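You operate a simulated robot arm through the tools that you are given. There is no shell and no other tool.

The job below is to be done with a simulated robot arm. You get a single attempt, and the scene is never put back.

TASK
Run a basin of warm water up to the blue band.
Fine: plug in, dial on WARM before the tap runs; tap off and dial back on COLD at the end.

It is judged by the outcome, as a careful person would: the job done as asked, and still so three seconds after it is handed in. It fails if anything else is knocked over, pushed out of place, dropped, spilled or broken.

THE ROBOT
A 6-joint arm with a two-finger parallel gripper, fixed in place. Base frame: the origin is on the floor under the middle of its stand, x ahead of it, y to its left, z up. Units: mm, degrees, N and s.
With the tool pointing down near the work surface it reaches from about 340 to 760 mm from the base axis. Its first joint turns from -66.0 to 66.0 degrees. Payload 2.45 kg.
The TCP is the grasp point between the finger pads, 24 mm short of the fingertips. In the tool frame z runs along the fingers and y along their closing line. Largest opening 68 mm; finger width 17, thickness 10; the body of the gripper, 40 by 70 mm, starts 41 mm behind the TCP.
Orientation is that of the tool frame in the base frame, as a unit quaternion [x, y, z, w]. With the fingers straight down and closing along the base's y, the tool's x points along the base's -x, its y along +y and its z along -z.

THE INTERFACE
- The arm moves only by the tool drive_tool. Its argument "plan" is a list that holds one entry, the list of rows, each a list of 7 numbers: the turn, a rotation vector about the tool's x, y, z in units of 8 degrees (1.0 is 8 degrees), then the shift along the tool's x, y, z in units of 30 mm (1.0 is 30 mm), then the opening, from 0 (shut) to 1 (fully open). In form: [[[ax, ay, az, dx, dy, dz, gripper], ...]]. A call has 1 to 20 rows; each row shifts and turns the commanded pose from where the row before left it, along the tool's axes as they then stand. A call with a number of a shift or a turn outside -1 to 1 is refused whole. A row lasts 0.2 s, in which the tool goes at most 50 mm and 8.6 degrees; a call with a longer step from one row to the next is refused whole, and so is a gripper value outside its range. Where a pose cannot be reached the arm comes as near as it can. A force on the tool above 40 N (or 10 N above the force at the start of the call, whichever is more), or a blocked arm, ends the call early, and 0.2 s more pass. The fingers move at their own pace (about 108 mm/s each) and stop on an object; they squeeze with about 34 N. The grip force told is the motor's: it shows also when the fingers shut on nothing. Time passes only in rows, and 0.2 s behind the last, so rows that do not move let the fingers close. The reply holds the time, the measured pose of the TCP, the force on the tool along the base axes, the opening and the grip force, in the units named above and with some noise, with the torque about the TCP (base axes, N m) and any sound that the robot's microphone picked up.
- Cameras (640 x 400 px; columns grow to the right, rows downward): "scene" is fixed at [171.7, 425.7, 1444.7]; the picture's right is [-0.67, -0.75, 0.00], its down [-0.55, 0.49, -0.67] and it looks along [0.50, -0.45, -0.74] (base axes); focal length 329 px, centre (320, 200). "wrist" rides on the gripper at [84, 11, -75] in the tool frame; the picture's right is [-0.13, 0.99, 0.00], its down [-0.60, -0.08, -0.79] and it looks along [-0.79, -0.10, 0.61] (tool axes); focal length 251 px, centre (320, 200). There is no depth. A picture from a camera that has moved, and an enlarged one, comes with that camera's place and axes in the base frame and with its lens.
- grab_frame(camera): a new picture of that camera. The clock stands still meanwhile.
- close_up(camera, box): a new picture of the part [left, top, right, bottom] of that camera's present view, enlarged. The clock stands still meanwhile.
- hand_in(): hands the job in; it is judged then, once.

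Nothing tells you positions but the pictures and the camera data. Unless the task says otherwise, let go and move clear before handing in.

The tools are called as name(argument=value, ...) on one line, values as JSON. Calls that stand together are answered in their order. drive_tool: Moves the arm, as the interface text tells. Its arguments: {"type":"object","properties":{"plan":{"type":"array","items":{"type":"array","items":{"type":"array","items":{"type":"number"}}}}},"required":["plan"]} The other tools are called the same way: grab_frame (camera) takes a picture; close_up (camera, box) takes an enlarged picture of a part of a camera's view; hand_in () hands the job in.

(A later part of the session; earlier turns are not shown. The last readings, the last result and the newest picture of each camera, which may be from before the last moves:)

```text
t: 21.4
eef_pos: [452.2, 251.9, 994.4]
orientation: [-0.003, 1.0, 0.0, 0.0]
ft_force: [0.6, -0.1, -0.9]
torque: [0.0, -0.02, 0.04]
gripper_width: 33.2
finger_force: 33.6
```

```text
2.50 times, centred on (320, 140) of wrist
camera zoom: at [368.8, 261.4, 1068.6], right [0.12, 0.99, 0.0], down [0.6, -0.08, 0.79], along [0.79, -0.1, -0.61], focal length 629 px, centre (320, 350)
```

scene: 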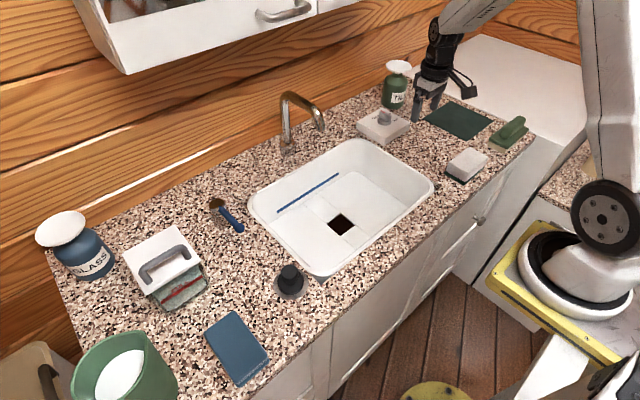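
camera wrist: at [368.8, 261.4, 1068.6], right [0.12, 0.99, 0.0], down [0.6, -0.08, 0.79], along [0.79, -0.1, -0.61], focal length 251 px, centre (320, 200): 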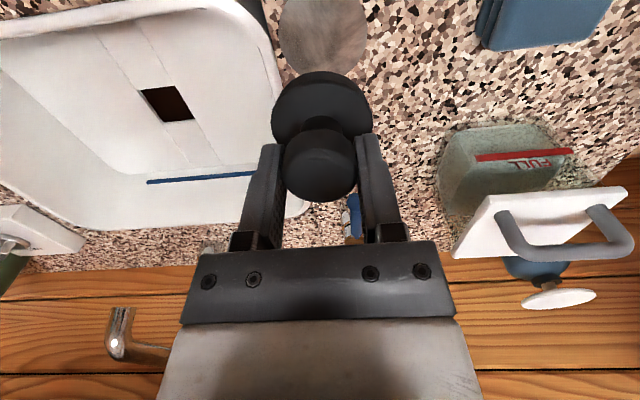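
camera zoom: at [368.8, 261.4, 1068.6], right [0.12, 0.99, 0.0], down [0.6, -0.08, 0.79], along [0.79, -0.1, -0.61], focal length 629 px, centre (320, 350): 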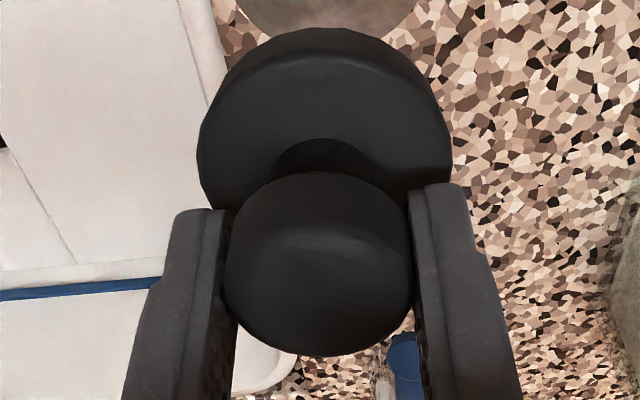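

The hole measures about 60 by 58 mm centred near (560, -1), and the plug is about 54 mm across. I'll carry the plug over the basin, staying on the robot side of the spout, and stop well above the floor.

drive_tool(plan=[[[0, 0, 0, -0.25, -1, 0, 0.2], [0, 0, 0, -0.25, -1, 0, 0.2], [0, 0, 0, -0.25, -1, 0, 0.2], [0, 0, 0, -0.25, -1, 0, 0.2], [0, 0, 0, -0.25, -1, 0, 0.2], [0, 0, 0, -0.25, -1, 0, 0.2], [0, 0, 0, -0.25, -1, 0, 0.2], [0, 0, 0, -0.25, -1, 0, 0.2], [0, 0, 0, 0, -0.14, 1, 0.2], [0, 0, 0, 0, -0.14, 1, 0.2], [0, 0, 0, 0, -0.14, 1, 0.2], [0, 0, 0, -0.5, 0, 0.3, 0.2], [0, 0, 0, -0.5, 0, 0.3, 0.2], [0, 0, 0, -0.5, 0, 0.3, 0.2], [0, 0, 0, 0, 0, 0, 0.2]]])

grab_frame(camera="scene")

grab_frame(camera="wrist")

close_up(camera="scene", box=[270, 120, 398, 240])

```text
t: 24.6
eef_pos: [557.8, -0.3, 875.6]
orientation: [-0.003, 1.0, 0.001, 0.0]
ft_force: [-0.1, 0.1, -0.8]
torque: [0.04, 0.02, -0.01]
gripper_width: 33.1
finger_force: 34.7
```

```text
taken
```

scene: 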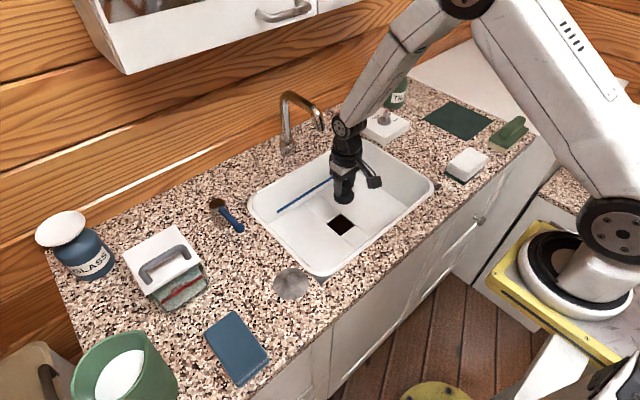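

```text
taken
camera wrist: at [473.3, 9.4, 949.9], right [0.12, 0.99, 0.0], down [0.6, -0.08, 0.79], along [0.79, -0.1, -0.61], focal length 251 px, centre (320, 200)
```

wrist: 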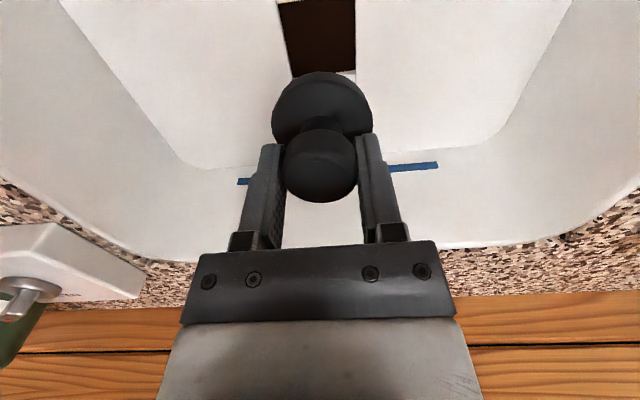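

```text
3.33 times, centred on (334, 180) of scene
camera zoom: at [171.8, 425.7, 1444.7], right [-0.67, -0.75, 0.0], down [-0.55, 0.49, -0.67], along [0.5, -0.45, -0.74], focal length 1097 px, centre (273, 267)
```

zoom: 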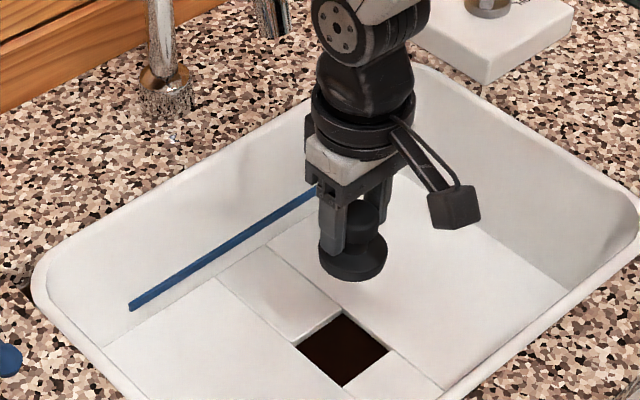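

close_up(camera="wrist", box=[240, 0, 400, 100])

close_up(camera="scene", box=[308, 184, 372, 244])

```text
4.00 times, centred on (320, 50) of wrist
camera zoom: at [473.3, 9.4, 949.9], right [0.12, 0.99, 0.0], down [0.6, -0.08, 0.79], along [0.79, -0.1, -0.61], focal length 1006 px, centre (320, 800)
```

zoom: 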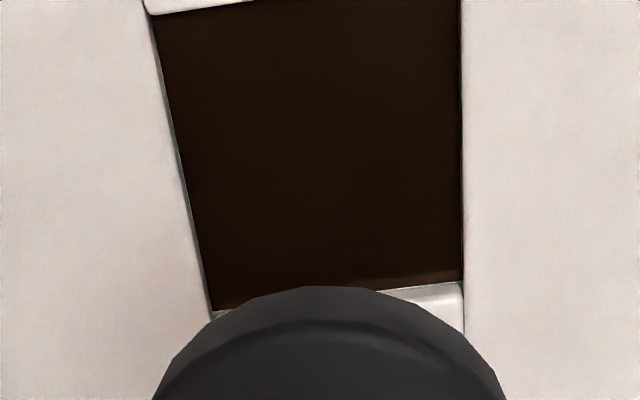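

```text
6.67 times, centred on (340, 214) of scene
camera zoom: at [171.8, 425.7, 1444.7], right [-0.67, -0.75, 0.0], down [-0.55, 0.49, -0.67], along [0.5, -0.45, -0.74], focal length 2195 px, centre (187, 107)
```

zoom: 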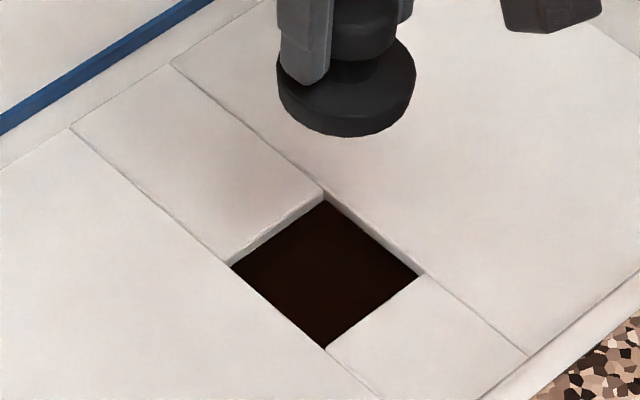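

The plug is held level above the hole. I'll shift 2 mm forward, lower about 65 mm, then check the hole alignment and the clearance to the spout.

drive_tool(plan=[[[0, 0, 0, -0.07, 0, 0.5, 0.2], [0, 0, 0, 0, 0, 0.6, 0.2], [0, 0, 0, 0, 0, 0.6, 0.2], [0, 0, 0, 0, 0, 0.5, 0.2], [0, 0, 0, 0, 0, 0, 0.2]]])

close_up(camera="scene", box=[300, 160, 380, 240])

close_up(camera="scene", box=[260, 60, 420, 200])

grab_frame(camera="wrist")

```text
t: 25.8
eef_pos: [560.4, 1.1, 807.7]
orientation: [-0.003, 1.0, 0.0, 0.0]
ft_force: [-0.4, -0.5, -1.0]
torque: [-0.02, 0.04, 0.03]
gripper_width: 33.0
finger_force: 33.7
```

```text
5.00 times, centred on (340, 200) of scene
camera zoom: at [171.7, 425.7, 1444.7], right [-0.67, -0.75, 0.0], down [-0.55, 0.49, -0.67], along [0.5, -0.45, -0.74], focal length 1646 px, centre (220, 200)
```

zoom: 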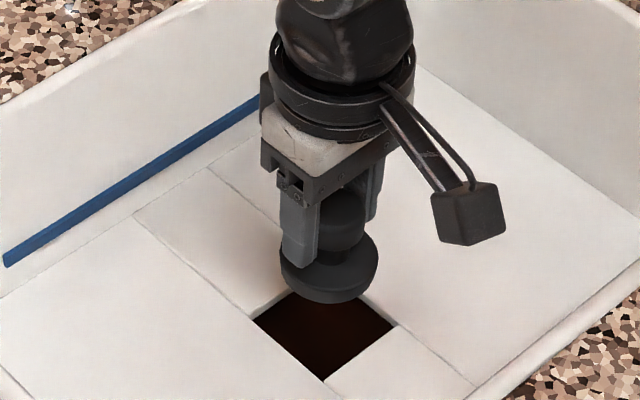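

```text
2.86 times, centred on (340, 130) of scene
camera zoom: at [171.7, 425.7, 1444.7], right [-0.67, -0.75, 0.0], down [-0.55, 0.49, -0.67], along [0.5, -0.45, -0.74], focal length 940 px, centre (263, 400)
```

zoom: 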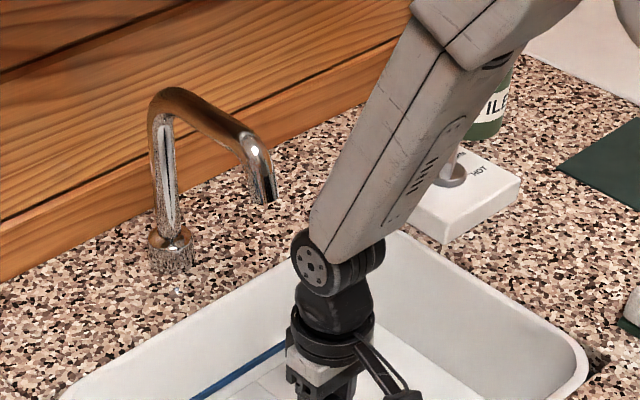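

```text
taken
camera wrist: at [475.8, 9.8, 883.8], right [0.12, 0.99, 0.0], down [0.6, -0.08, 0.79], along [0.79, -0.1, -0.61], focal length 251 px, centre (320, 200)
```

wrist: 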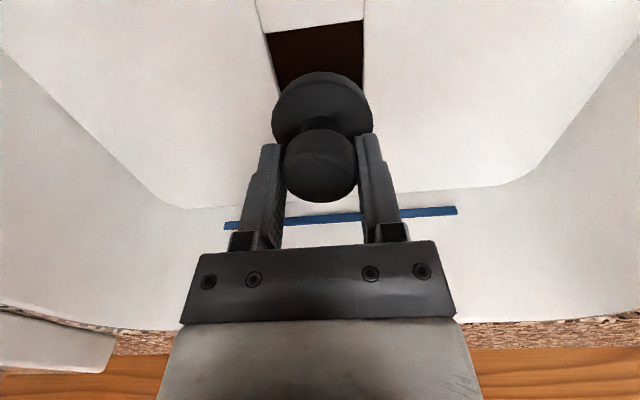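

The spout is well clear of the arm. The hole's near edge is at x 531 and its centre is near (561, 0), so I'll nudge 1.5 mm forward and 1 mm right, then lower until the plug is just above the floor.

drive_tool(plan=[[[0, 0, 0, -0.05, -0.03, 0.3, 0.2], [0, 0, 0, 0, 0, 0.4, 0.2], [0, 0, 0, 0, 0, 0.2, 0.2], [0, 0, 0, 0, 0, 0, 0.2]]])

close_up(camera="scene", box=[308, 184, 372, 244])

close_up(camera="wrist", box=[224, 30, 416, 150])

```text
t: 26.8
eef_pos: [561.7, -0.1, 782.2]
orientation: [-0.003, 1.0, 0.0, 0.0]
ft_force: [0.0, 0.2, -0.4]
torque: [0.01, 0.01, 0.01]
gripper_width: 33.0
finger_force: 34.1
```

```text
6.67 times, centred on (340, 214) of scene
camera zoom: at [171.7, 425.7, 1444.7], right [-0.67, -0.75, 0.0], down [-0.55, 0.49, -0.67], along [0.5, -0.45, -0.74], focal length 2195 px, centre (187, 107)
```

zoom: 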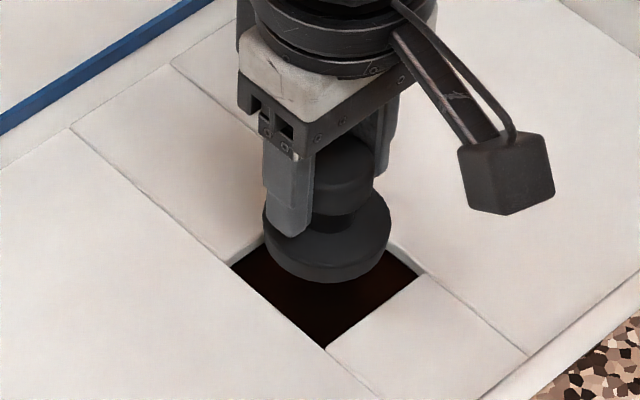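

```text
3.33 times, centred on (320, 90) of wrist
camera zoom: at [477.8, 9.0, 856.6], right [0.12, 0.99, 0.0], down [0.6, -0.08, 0.79], along [0.79, -0.1, -0.61], focal length 838 px, centre (320, 567)
```

zoom: 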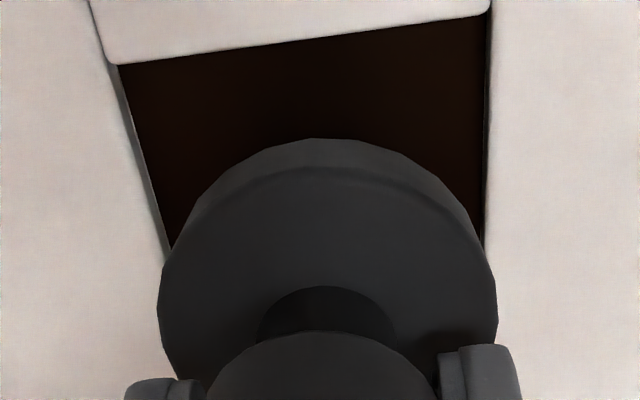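

The plug is centred over the opening to within about a millimetre. I'll lower slowly into the hole and watch the force.

drive_tool(plan=[[[0, 0, 0, 0, -0.01, 0.15, 0.2], [0, 0, 0, 0, 0, 0.15, 0.2], [0, 0, 0, 0, 0, 0.15, 0.2], [0, 0, 0, 0, 0, 0, 0.2]]])

close_up(camera="scene", box=[308, 184, 372, 244])

close_up(camera="wrist", box=[224, 30, 416, 150])

```text
t: 27.8
eef_pos: [561.8, -0.5, 768.0]
orientation: [-0.002, 1.0, 0.0, 0.0]
ft_force: [0.0, 0.2, -1.2]
torque: [-0.03, 0.01, 0.01]
gripper_width: 32.8
finger_force: 34.4
```

```text
6.67 times, centred on (340, 214) of scene
camera zoom: at [171.7, 425.7, 1444.7], right [-0.67, -0.75, 0.0], down [-0.55, 0.49, -0.67], along [0.5, -0.45, -0.74], focal length 2195 px, centre (187, 107)
```

zoom: 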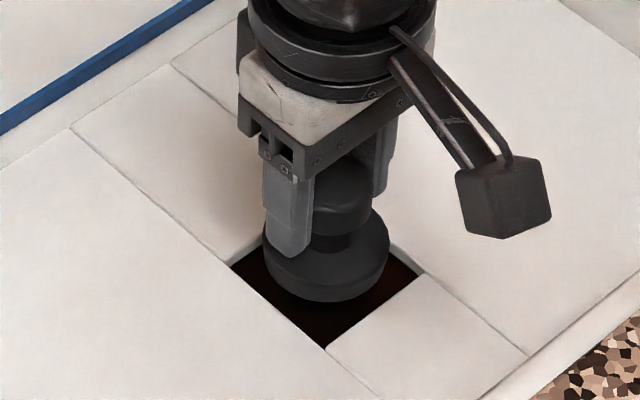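

```text
3.33 times, centred on (320, 90) of wrist
camera zoom: at [477.8, 8.5, 843.2], right [0.12, 0.99, 0.0], down [0.6, -0.08, 0.79], along [0.79, -0.1, -0.61], focal length 838 px, centre (320, 567)
```

zoom: 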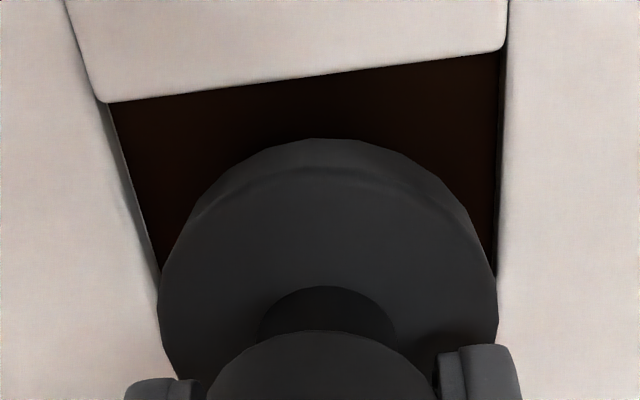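

Alignment still looks centred, so I'll keep lowering.

drive_tool(plan=[[[0, 0, 0, 0, 0, 0.15, 0.2], [0, 0, 0, 0, 0, 0.15, 0.2], [0, 0, 0, 0, 0, 0.15, 0.2], [0, 0, 0, 0, 0, 0, 0.2]]])

close_up(camera="scene", box=[308, 184, 372, 244])

close_up(camera="wrist", box=[224, 30, 416, 150])

```text
t: 28.8
eef_pos: [560.7, -0.4, 755.8]
orientation: [-0.003, 1.0, 0.0, -0.001]
ft_force: [-0.2, 0.0, -0.1]
torque: [0.03, 0.02, 0.0]
gripper_width: 33.1
finger_force: 33.8
```

```text
6.67 times, centred on (340, 214) of scene
camera zoom: at [171.7, 425.7, 1444.7], right [-0.67, -0.75, 0.0], down [-0.55, 0.49, -0.67], along [0.5, -0.45, -0.74], focal length 2195 px, centre (187, 107)
```

zoom: 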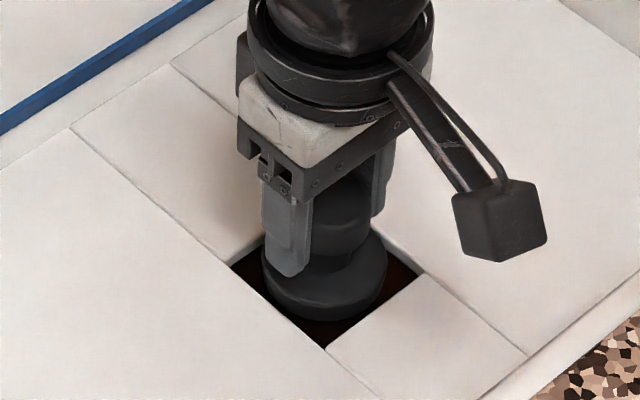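

```text
3.33 times, centred on (320, 90) of wrist
camera zoom: at [477.7, 8.5, 830.3], right [0.12, 0.99, 0.0], down [0.6, -0.08, 0.79], along [0.79, -0.1, -0.61], focal length 838 px, centre (320, 567)
```

zoom: 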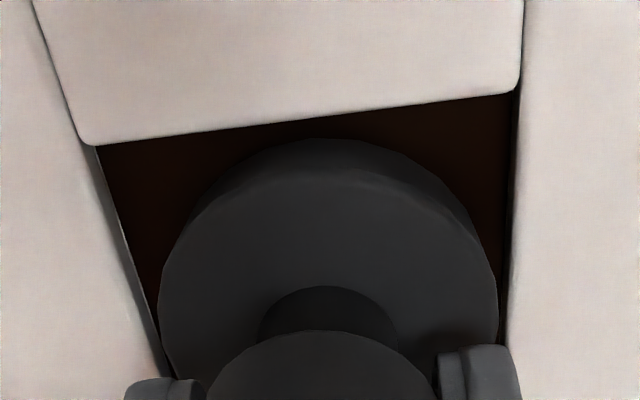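

drive_tool(plan=[[[0, 0, 0, 0, 0, 0.13, 0.2], [0, 0, 0, 0, 0, 0.13, 0.2], [0, 0, 0, 0, 0, 0.1, 0.2], [0, 0, 0, 0, 0, 0, 0.2]]])

close_up(camera="scene", box=[308, 184, 372, 244])

close_up(camera="wrist", box=[224, 30, 416, 150])

```text
t: 29.4
eef_pos: [562.2, 1.0, 752.6]
orientation: [-0.005, 1.0, -0.001, 0.001]
ft_force: [-5.1, 2.8, 13.1]
torque: [-0.11, 0.09, -0.07]
gripper_width: 33.2
finger_force: 34.0
stopped in row 3: the force on the tool passed its limit at 47 N (the readings are from after the stop); the commanded pose is now the measured one
```

```text
6.67 times, centred on (340, 214) of scene
camera zoom: at [171.4, 425.7, 1444.7], right [-0.67, -0.75, 0.0], down [-0.55, 0.49, -0.67], along [0.5, -0.45, -0.74], focal length 2195 px, centre (187, 107)
```

zoom: 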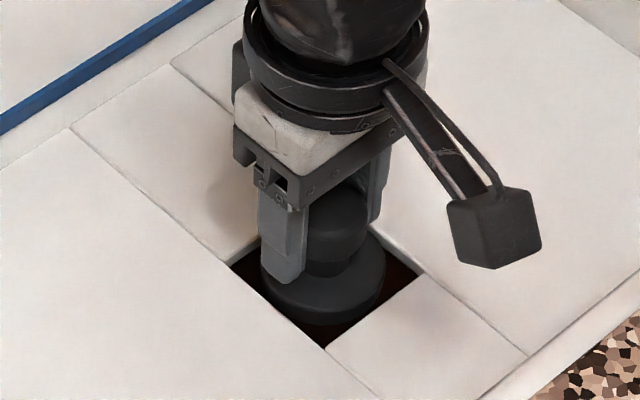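

```text
3.33 times, centred on (320, 90) of wrist
camera zoom: at [478.5, 9.6, 826.3], right [0.12, 0.99, 0.0], down [0.6, -0.07, 0.79], along [0.79, -0.1, -0.61], focal length 838 px, centre (320, 567)
```

zoom: 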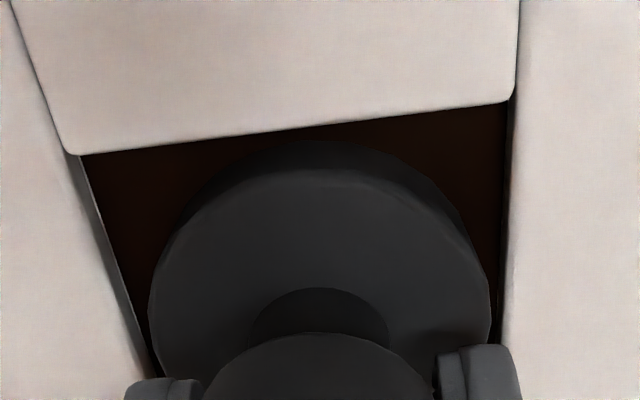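

Contact came at TCP z about 752, with the plug bottom a few mm below the basin floor and gaps visible all around. It looks seated on the drain's base, so I'll release, rise and check.

drive_tool(plan=[[[0, 0, 0, 0, 0, 0, 0.5], [0, 0, 0, 0, 0, 0, 0.7], [0, 0, 0, 0, 0, 0, 0.8], [0, 0, 0, 0, 0, -0.3, 0.8], [0, 0, 0, 0, 0, -0.7, 0.8], [0, 0, 0, 0, 0, -1, 0.8], [0, 0, 0, 0, 0, -1, 0.8], [0, 0, 0, 0, 0, 0, 0.8]]])

close_up(camera="scene", box=[308, 184, 372, 244])

grab_frame(camera="wrist")

```text
t: 31.2
eef_pos: [562.7, -1.0, 842.2]
orientation: [-0.004, 1.0, -0.001, 0.0]
ft_force: [0.9, -0.5, -0.4]
torque: [0.01, 0.0, 0.03]
gripper_width: 54.3
finger_force: 0.1
```

```text
6.67 times, centred on (340, 214) of scene
camera zoom: at [171.7, 425.7, 1444.7], right [-0.67, -0.75, 0.0], down [-0.55, 0.49, -0.67], along [0.5, -0.45, -0.74], focal length 2195 px, centre (187, 107)
```

zoom: 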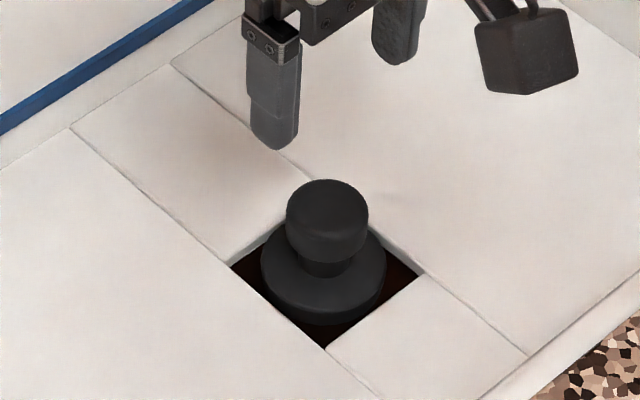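

```text
taken
camera wrist: at [478.3, 8.1, 916.7], right [0.12, 0.99, 0.0], down [0.6, -0.07, 0.79], along [0.79, -0.1, -0.61], focal length 251 px, centre (320, 200)
```

wrist: 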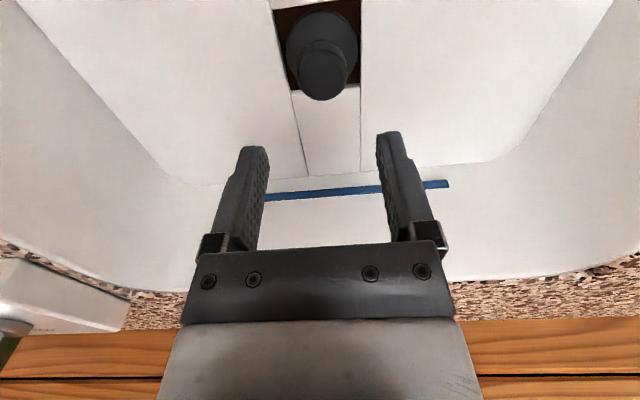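

close_up(camera="wrist", box=[256, 0, 384, 120])

close_up(camera="scene", box=[324, 206, 356, 236])

```text
3.33 times, centred on (320, 60) of wrist
camera zoom: at [478.3, 8.1, 916.7], right [0.12, 0.99, 0.0], down [0.6, -0.07, 0.79], along [0.79, -0.1, -0.61], focal length 838 px, centre (320, 667)
```

zoom: 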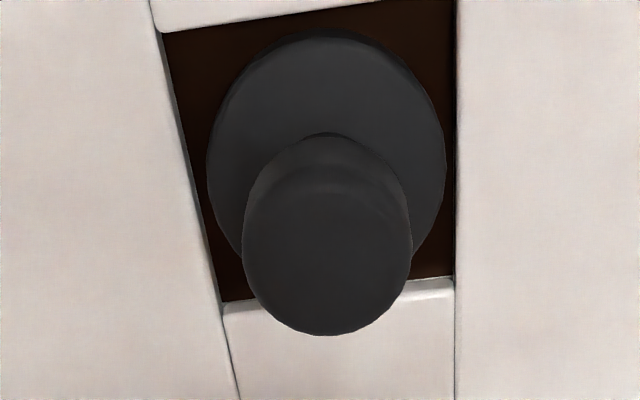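

```text
13.33 times, centred on (340, 221) of scene
camera zoom: at [171.7, 425.7, 1444.7], right [-0.67, -0.75, 0.0], down [-0.55, 0.49, -0.67], along [0.5, -0.45, -0.74], focal length 4389 px, centre (53, -80)
```

zoom: 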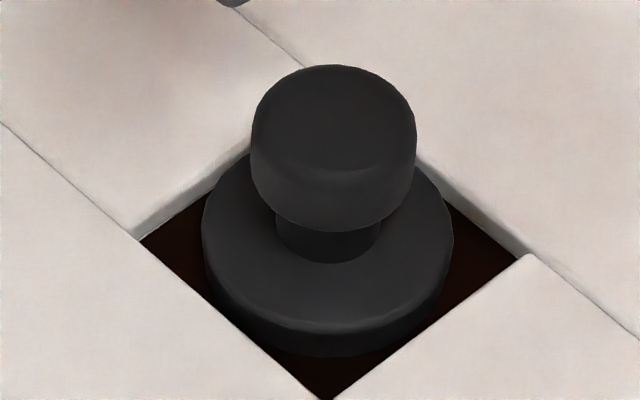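

The plug sits upright in the drain. Next I'll rise, swing left and look closely at the blue tap lever.

drive_tool(plan=[[[0, 0, 0, 0.3, 0, -1, 0.8], [0, 0, 0, 0.5, 0, -1, 0.8], [0, 0, 0, 0.5, 0, -1, 0.8], [0, 0, 0, 0.5, 0, -1, 0.8], [0, 0, 0, 0.6, 0.3, -1, 0.8], [0, 0, 0, 0, 1, 0, 0.8], [0, 0, 0, 0, 1, 0, 0.8], [0, 0, 0, 0, 1, 0, 0.8], [0, 0, 0, 0, 1, 0, 1], [0, 0, 0, 0, 1, 0, 1], [0, 0, 0, 0, 1, 0, 1], [0, 0, 0, 0, 1, 0, 1], [0, 0, 0, 0, 1, 0, 1], [0, 0, 0, 0, 0.7, 0, 1]]])

grab_frame(camera="wrist")

close_up(camera="wrist", box=[256, 130, 384, 210])

grab_frame(camera="scene")

```text
t: 34.2
eef_pos: [488.8, 270.3, 990.9]
orientation: [-0.003, 1.0, 0.0, 0.0]
ft_force: [0.4, 0.2, 0.3]
torque: [0.05, 0.02, -0.01]
gripper_width: 68.3
finger_force: 0.1
```

```text
taken
camera wrist: at [405.0, 279.1, 1065.8], right [0.12, 0.99, 0.0], down [0.6, -0.07, 0.79], along [0.79, -0.1, -0.61], focal length 251 px, centre (320, 200)
```

wrist: 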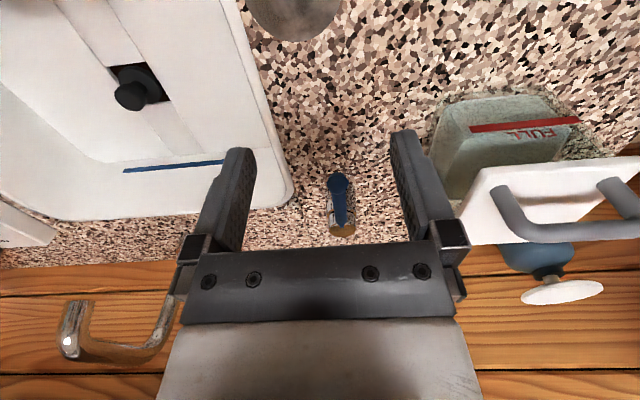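

```text
5.00 times, centred on (320, 170) of wrist
camera zoom: at [405.0, 279.1, 1065.8], right [0.12, 0.99, 0.0], down [0.6, -0.07, 0.79], along [0.79, -0.1, -0.61], focal length 1257 px, centre (320, 350)
```

zoom: 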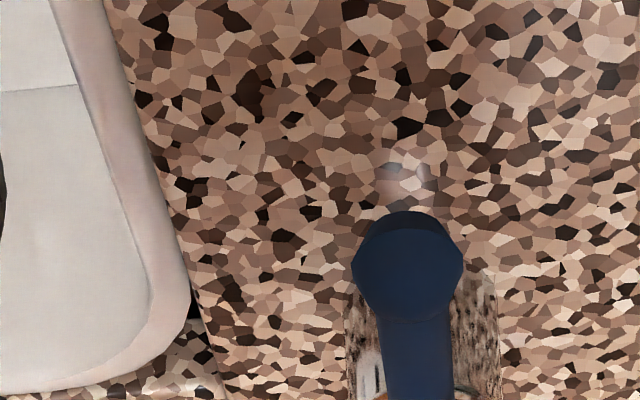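

```text
taken
```

scene: 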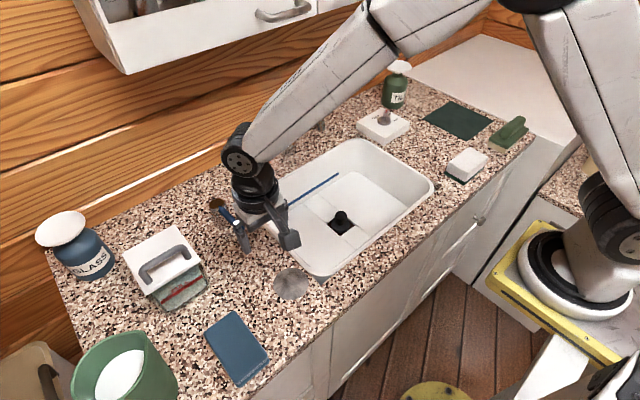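

close_up(camera="wrist", box=[300, 165, 380, 245])

close_up(camera="scene", box=[196, 180, 292, 260])

```text
5.00 times, centred on (340, 205) of wrist
camera zoom: at [405.0, 279.1, 1065.8], right [0.12, 0.99, 0.0], down [0.6, -0.07, 0.79], along [0.79, -0.1, -0.61], focal length 1257 px, centre (220, 175)
```

zoom: 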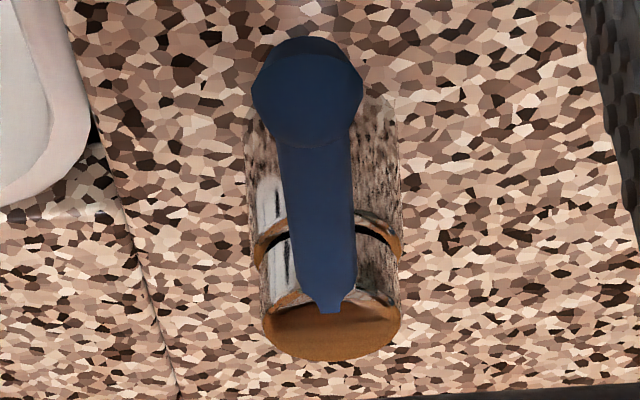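

```text
5.00 times, centred on (244, 220) of scene
camera zoom: at [171.7, 425.7, 1444.7], right [-0.67, -0.75, 0.0], down [-0.55, 0.49, -0.67], along [0.5, -0.45, -0.74], focal length 1646 px, centre (700, 100)
```

zoom: 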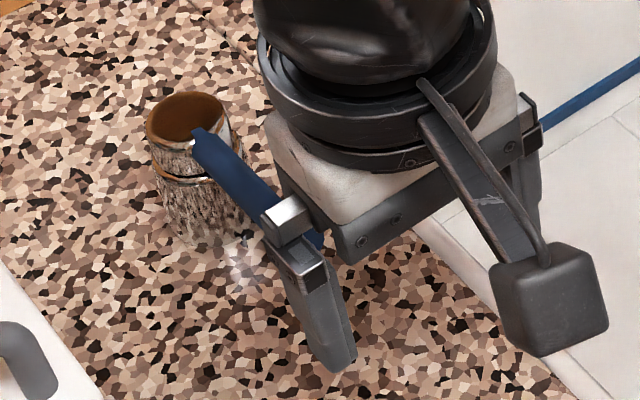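

The tap lever is level: a vertical chrome post centred near (681, 273) with a cap top at z 903, and a blue bar reaching toward the robot to a ball at (594, 272, 901). It probably swings about the post. I'll straddle the bar with the open fingers, stopping above it first to check.

drive_tool(plan=[[[0, 0, 0, -0.9, 0.02, 0, 0.8], [0, 0, 0, -0.9, 0.02, 0, 0.7], [0, 0, 0, -0.9, 0.02, 0, 0.65], [0, 0, 0, -0.9, 0.02, 0, 0.65], [0, 0, 0, -0.8, 0, 0, 0.65], [0, 0, 0, 0, 0, 0.9, 0.65], [0, 0, 0, 0, 0, 0.3, 0.65], [0, 0, 0, 0, 0, 0, 0.65]]])

grab_frame(camera="wrist")

close_up(camera="scene", box=[180, 160, 276, 240])

grab_frame(camera="scene")

```text
t: 36.0
eef_pos: [619.5, 272.0, 955.3]
orientation: [-0.004, 1.0, 0.0, 0.0]
ft_force: [-0.4, 0.2, 0.6]
torque: [-0.01, -0.03, 0.01]
gripper_width: 44.2
finger_force: 0.0
```

```text
taken
camera wrist: at [536.3, 282.3, 1029.5], right [0.12, 0.99, 0.0], down [0.6, -0.07, 0.79], along [0.79, -0.1, -0.61], focal length 251 px, centre (320, 200)
```

wrist: 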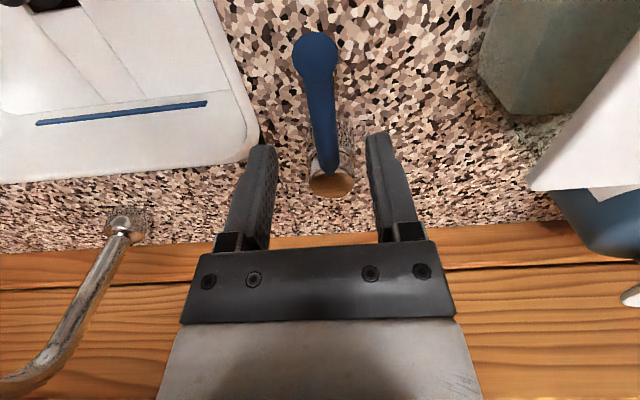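

```text
5.00 times, centred on (228, 200) of scene
camera zoom: at [171.7, 425.7, 1444.7], right [-0.67, -0.75, 0.0], down [-0.55, 0.49, -0.67], along [0.5, -0.45, -0.74], focal length 1646 px, centre (780, 200)
```

zoom: 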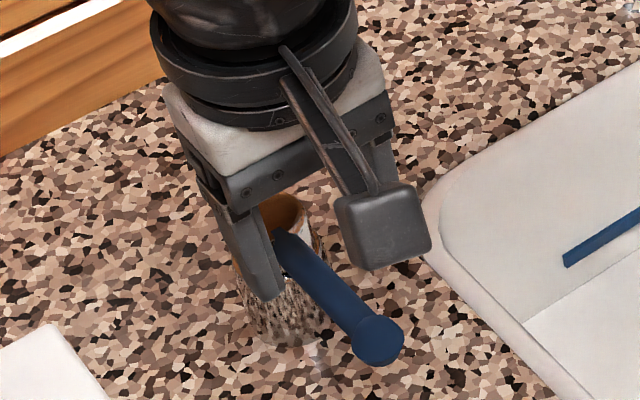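

```text
taken
```

scene: 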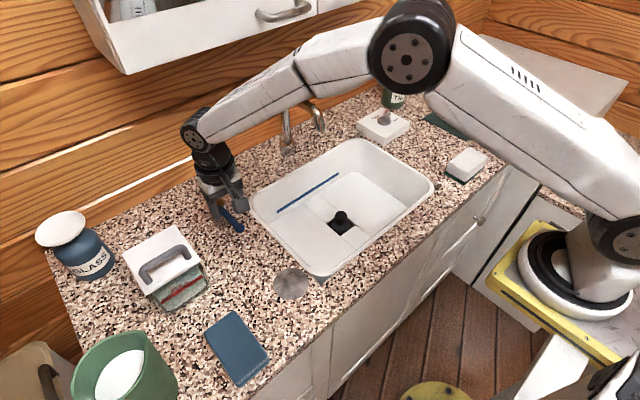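

The fingers are centred on the bar, so I'll descend until the fingertips are just below it (TCP z about 908).

drive_tool(plan=[[[0, 0, 0, 0, 0.03, 0.8, 0.65], [0, 0, 0, 0, 0, 0.77, 0.65], [0, 0, 0, 0, 0, 0, 0.6]]])

close_up(camera="scene", box=[180, 160, 276, 240])

grab_frame(camera="wrist")

```text
t: 36.8
eef_pos: [620.6, 274.6, 908.5]
orientation: [-0.003, 1.0, 0.0, -0.001]
ft_force: [-0.3, 0.3, 1.1]
torque: [0.03, -0.02, -0.05]
gripper_width: 40.7
finger_force: 0.0
```

```text
5.00 times, centred on (228, 200) of scene
camera zoom: at [171.7, 425.7, 1444.7], right [-0.67, -0.75, 0.0], down [-0.55, 0.49, -0.67], along [0.5, -0.45, -0.74], focal length 1646 px, centre (780, 200)
```

zoom: 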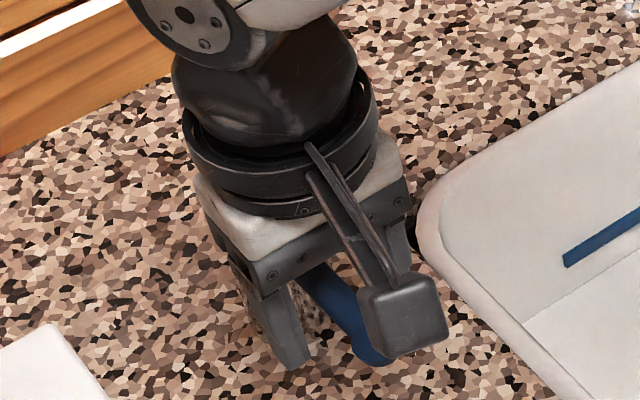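

```text
taken
camera wrist: at [536.9, 283.3, 982.8], right [0.12, 0.99, 0.0], down [0.6, -0.07, 0.79], along [0.79, -0.1, -0.61], focal length 251 px, centre (320, 200)
```

wrist: 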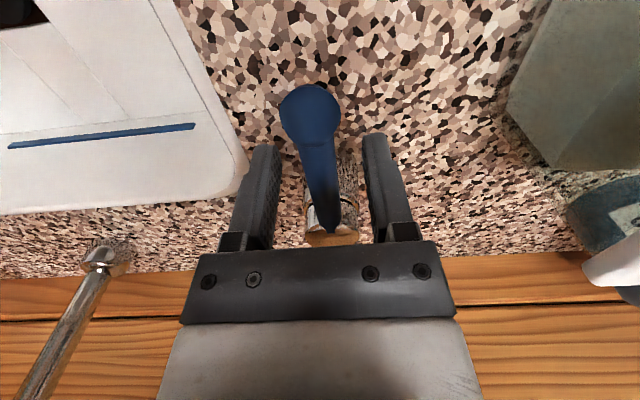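

The bar is inside the fork. I'll test which way it turns with a small careful push to the right (-y), reading the force.

drive_tool(plan=[[[0, 0, 0, 0, -0.3, 0, 0.6], [0, 0, 0, 0, -0.15, 0, 0.6], [0, 0, 0, 0, -0.05, 0, 0.6]]])

grab_frame(camera="wrist")

```text
t: 37.6
eef_pos: [620.9, 259.8, 909.0]
orientation: [-0.005, 1.0, 0.002, 0.001]
ft_force: [0.1, 4.2, -1.0]
torque: [0.04, -0.08, 0.03]
gripper_width: 44.4
finger_force: 2.2
```

```text
taken
camera wrist: at [536.5, 268.5, 983.4], right [0.12, 0.99, 0.0], down [0.6, -0.07, 0.79], along [0.79, -0.1, -0.61], focal length 251 px, centre (320, 200)
```

wrist: 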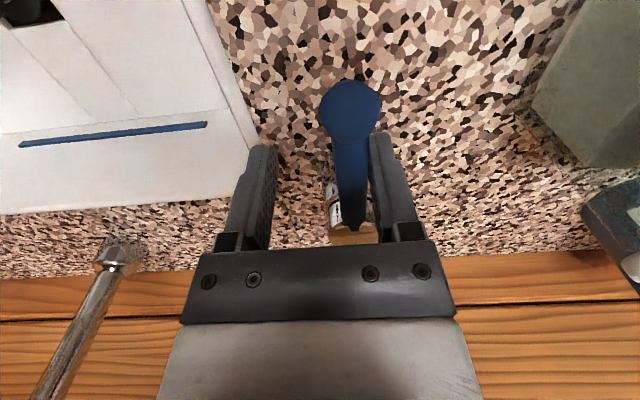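

drive_tool(plan=[[[0, 0, 0, 0, -0.1, 0, 0.6], [0, 0, 0, 0, -0.1, 0, 0.6], [0, 0, 0, 0, 0, 0, 0.6]]])

grab_frame(camera="wrist")

```text
t: 38.4
eef_pos: [620.3, 253.2, 906.8]
orientation: [-0.004, 1.0, 0.0, 0.0]
ft_force: [0.1, 0.2, -0.5]
torque: [0.01, -0.01, -0.02]
gripper_width: 41.0
finger_force: 0.0
```

```text
taken
camera wrist: at [536.8, 261.6, 983.0], right [0.12, 0.99, 0.0], down [0.6, -0.07, 0.79], along [0.79, -0.1, -0.61], focal length 251 px, centre (320, 200)
```

wrist: 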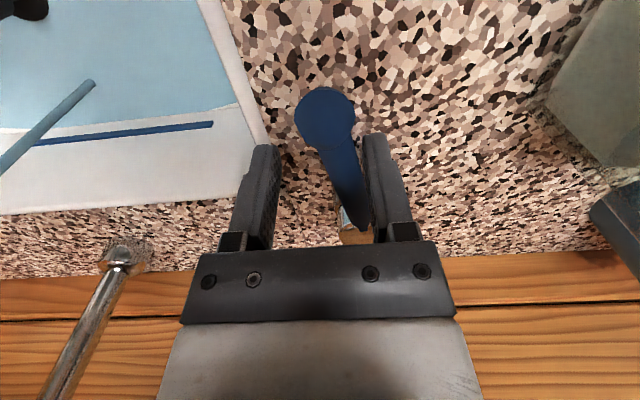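

The lever turned to the right and water is running from the spout. I'll check the level right away, since the clock is stopped between moves.

grab_frame(camera="scene")

close_up(camera="scene", box=[240, 120, 448, 290])

close_up(camera="wrist", box=[0, 0, 240, 160])

```text
taken
```

scene: 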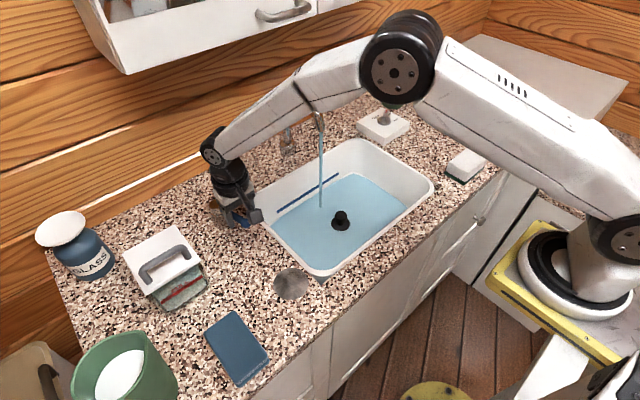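

```text
2.35 times, centred on (344, 205) of scene
camera zoom: at [171.7, 425.7, 1444.7], right [-0.67, -0.75, 0.0], down [-0.55, 0.49, -0.67], along [0.5, -0.45, -0.74], focal length 775 px, centre (264, 188)
```

zoom: 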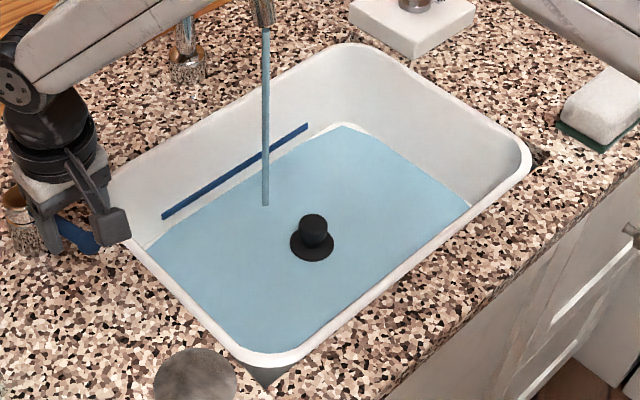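

```text
2.50 times, centred on (120, 80) of wrist
camera zoom: at [536.8, 261.6, 983.0], right [0.12, 0.99, 0.0], down [0.6, -0.07, 0.79], along [0.79, -0.1, -0.61], focal length 629 px, centre (820, 500)
```

zoom: 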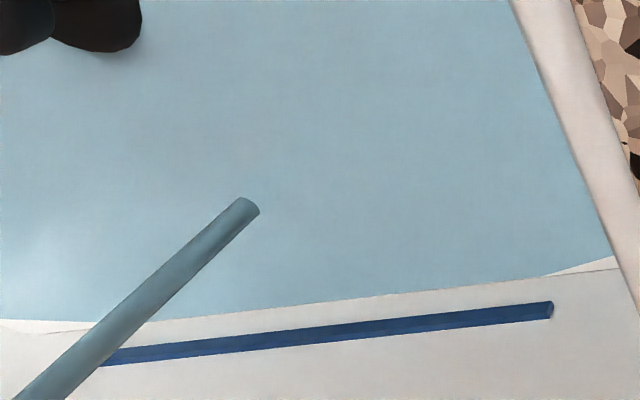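

close_up(camera="scene", box=[262, 165, 342, 225])

close_up(camera="scene", box=[324, 200, 356, 236])

```text
6.67 times, centred on (302, 195) of scene
camera zoom: at [171.7, 425.7, 1444.7], right [-0.67, -0.75, 0.0], down [-0.55, 0.49, -0.67], along [0.5, -0.45, -0.74], focal length 2195 px, centre (440, 233)
```

zoom: 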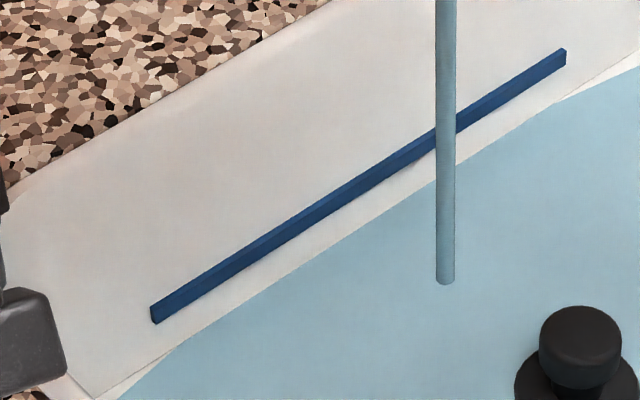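

```text
11.11 times, centred on (340, 218) of scene
camera zoom: at [171.7, 425.7, 1444.7], right [-0.67, -0.75, 0.0], down [-0.55, 0.49, -0.67], along [0.5, -0.45, -0.74], focal length 3658 px, centre (98, 0)
```

zoom: 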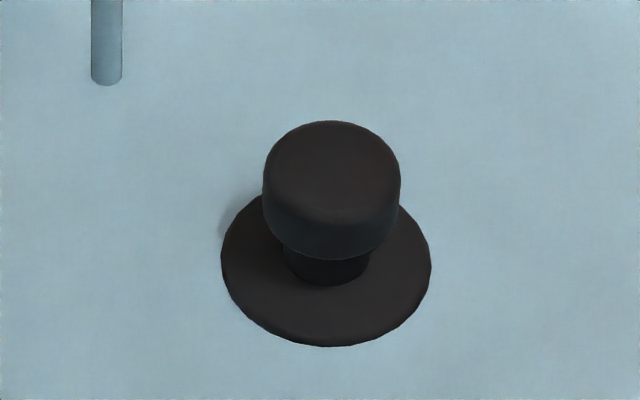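

The plug holds and the water is already level with its disc at about z 721, while the band is at about z 756. It rises fast, so I'll narrow the fork around the lever now to make closing immediate, then re-measure.

drive_tool(plan=[[[0, 0, 0, 0, 0.25, 0, 0.3]]])

close_up(camera="scene", box=[262, 165, 342, 225])

close_up(camera="scene", box=[324, 200, 356, 236])

grab_frame(camera="wrist")

```text
t: 38.8
eef_pos: [620.7, 261.2, 909.6]
orientation: [-0.004, 1.0, -0.001, 0.0]
ft_force: [0.5, -1.0, 0.2]
torque: [-0.07, 0.01, 0.01]
gripper_width: 20.7
finger_force: 0.4
```

```text
6.67 times, centred on (302, 195) of scene
camera zoom: at [171.7, 425.7, 1444.7], right [-0.67, -0.75, 0.0], down [-0.55, 0.49, -0.67], along [0.5, -0.45, -0.74], focal length 2195 px, centre (440, 233)
```

zoom: 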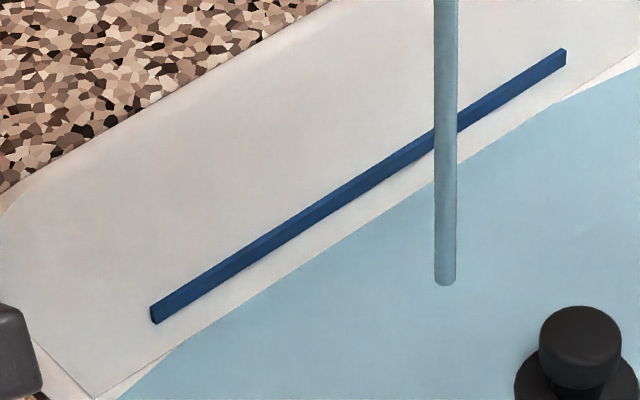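

```text
11.11 times, centred on (340, 218) of scene
camera zoom: at [171.7, 425.7, 1444.7], right [-0.67, -0.75, 0.0], down [-0.55, 0.49, -0.67], along [0.5, -0.45, -0.74], focal length 3658 px, centre (98, 0)
```

zoom: 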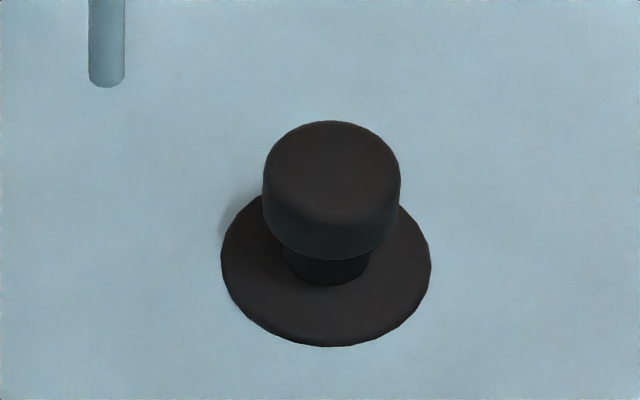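

```text
taken
camera wrist: at [536.7, 269.5, 983.1], right [0.12, 0.99, 0.0], down [0.6, -0.07, 0.79], along [0.79, -0.1, -0.61], focal length 251 px, centre (320, 200)
```

wrist: 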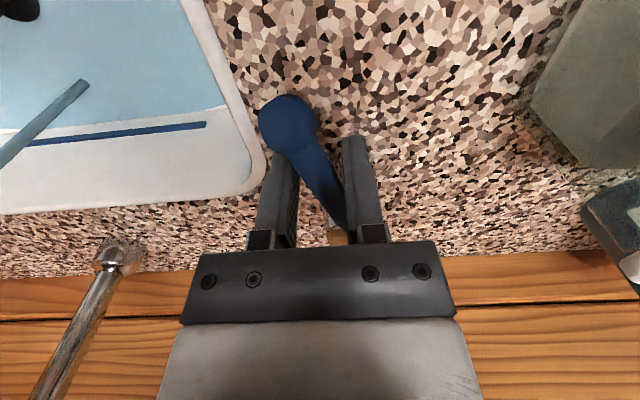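

The level hardly changed in 0.4 s, so at this lever angle the flow is gentle. I'll wait about 1 s holding still, then measure the rise.

drive_tool(plan=[[[0, 0, 0, 0, 0, 0, 0.3], [0, 0, 0, 0, 0, 0, 0.3], [0, 0, 0, 0, 0, 0, 0.3], [0, 0, 0, 0, 0, 0, 0.3]]])

close_up(camera="scene", box=[262, 165, 342, 225])

close_up(camera="scene", box=[324, 200, 356, 236])

```text
t: 39.8
eef_pos: [620.2, 260.8, 908.7]
orientation: [-0.003, 1.0, 0.0, -0.001]
ft_force: [-0.6, -0.2, -0.6]
torque: [0.0, 0.02, 0.02]
gripper_width: 20.4
finger_force: 0.1
```

```text
6.67 times, centred on (302, 195) of scene
camera zoom: at [171.7, 425.7, 1444.7], right [-0.67, -0.75, 0.0], down [-0.55, 0.49, -0.67], along [0.5, -0.45, -0.74], focal length 2195 px, centre (440, 233)
```

zoom: 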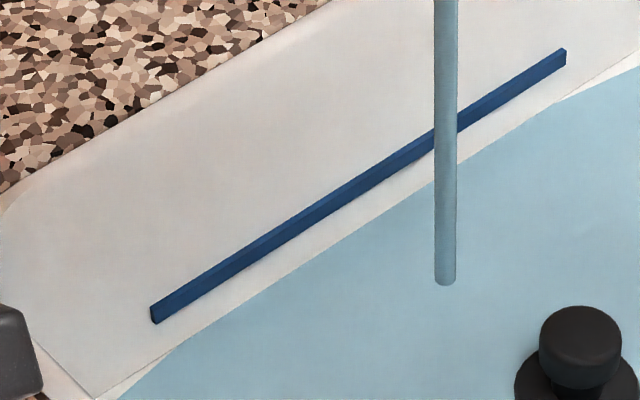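

```text
11.11 times, centred on (340, 218) of scene
camera zoom: at [171.7, 425.7, 1444.7], right [-0.67, -0.75, 0.0], down [-0.55, 0.49, -0.67], along [0.5, -0.45, -0.74], focal length 3658 px, centre (98, 0)
```

zoom: 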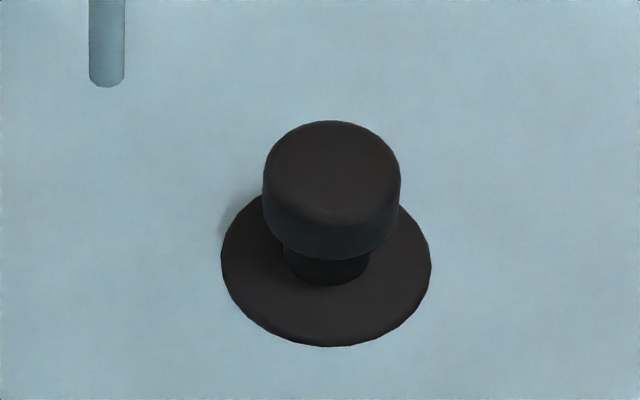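

Still no visible change after 1 s, so the flow is slow. I'll wait 4 s and compare.

drive_tool(plan=[[[0, 0, 0, 0, 0, 0, 0.3], [0, 0, 0, 0, 0, 0, 0.3], [0, 0, 0, 0, 0, 0, 0.3], [0, 0, 0, 0, 0, 0, 0.3], [0, 0, 0, 0, 0, 0, 0.3], [0, 0, 0, 0, 0, 0, 0.3], [0, 0, 0, 0, 0, 0, 0.3], [0, 0, 0, 0, 0, 0, 0.3], [0, 0, 0, 0, 0, 0, 0.3], [0, 0, 0, 0, 0, 0, 0.3], [0, 0, 0, 0, 0, 0, 0.3], [0, 0, 0, 0, 0, 0, 0.3], [0, 0, 0, 0, 0, 0, 0.3], [0, 0, 0, 0, 0, 0, 0.3], [0, 0, 0, 0, 0, 0, 0.3], [0, 0, 0, 0, 0, 0, 0.3], [0, 0, 0, 0, 0, 0, 0.3], [0, 0, 0, 0, 0, 0, 0.3], [0, 0, 0, 0, 0, 0, 0.3]]])

close_up(camera="scene", box=[262, 165, 342, 225])

close_up(camera="scene", box=[324, 200, 356, 236])

```text
t: 43.8
eef_pos: [619.9, 260.3, 908.5]
orientation: [-0.004, 1.0, 0.0, 0.001]
ft_force: [0.1, -0.2, 0.2]
torque: [-0.01, -0.02, 0.0]
gripper_width: 20.5
finger_force: 0.1
```

```text
6.67 times, centred on (302, 195) of scene
camera zoom: at [171.7, 425.7, 1444.7], right [-0.67, -0.75, 0.0], down [-0.55, 0.49, -0.67], along [0.5, -0.45, -0.74], focal length 2195 px, centre (440, 233)
```

zoom: 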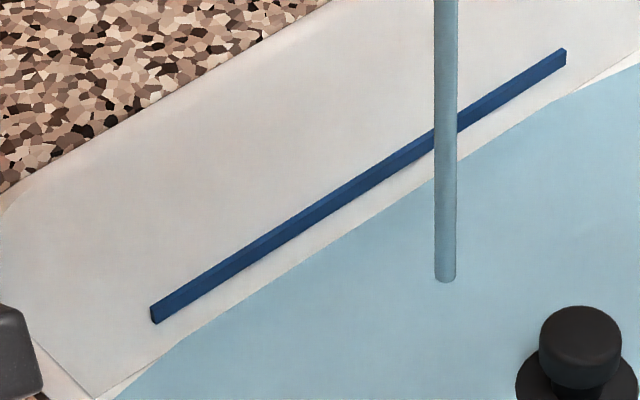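

```text
11.11 times, centred on (340, 218) of scene
camera zoom: at [171.7, 425.7, 1444.7], right [-0.67, -0.75, 0.0], down [-0.55, 0.49, -0.67], along [0.5, -0.45, -0.74], focal length 3658 px, centre (98, 0)
```

zoom: 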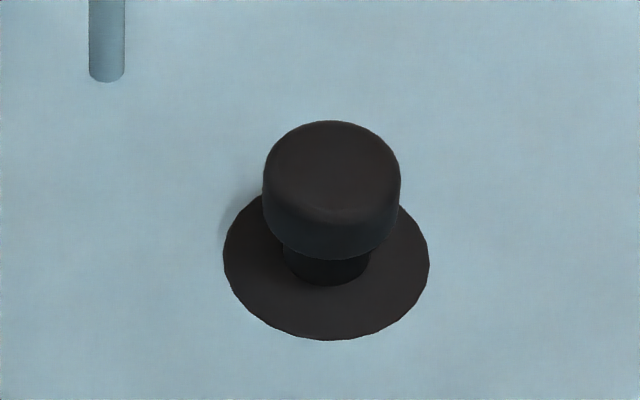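

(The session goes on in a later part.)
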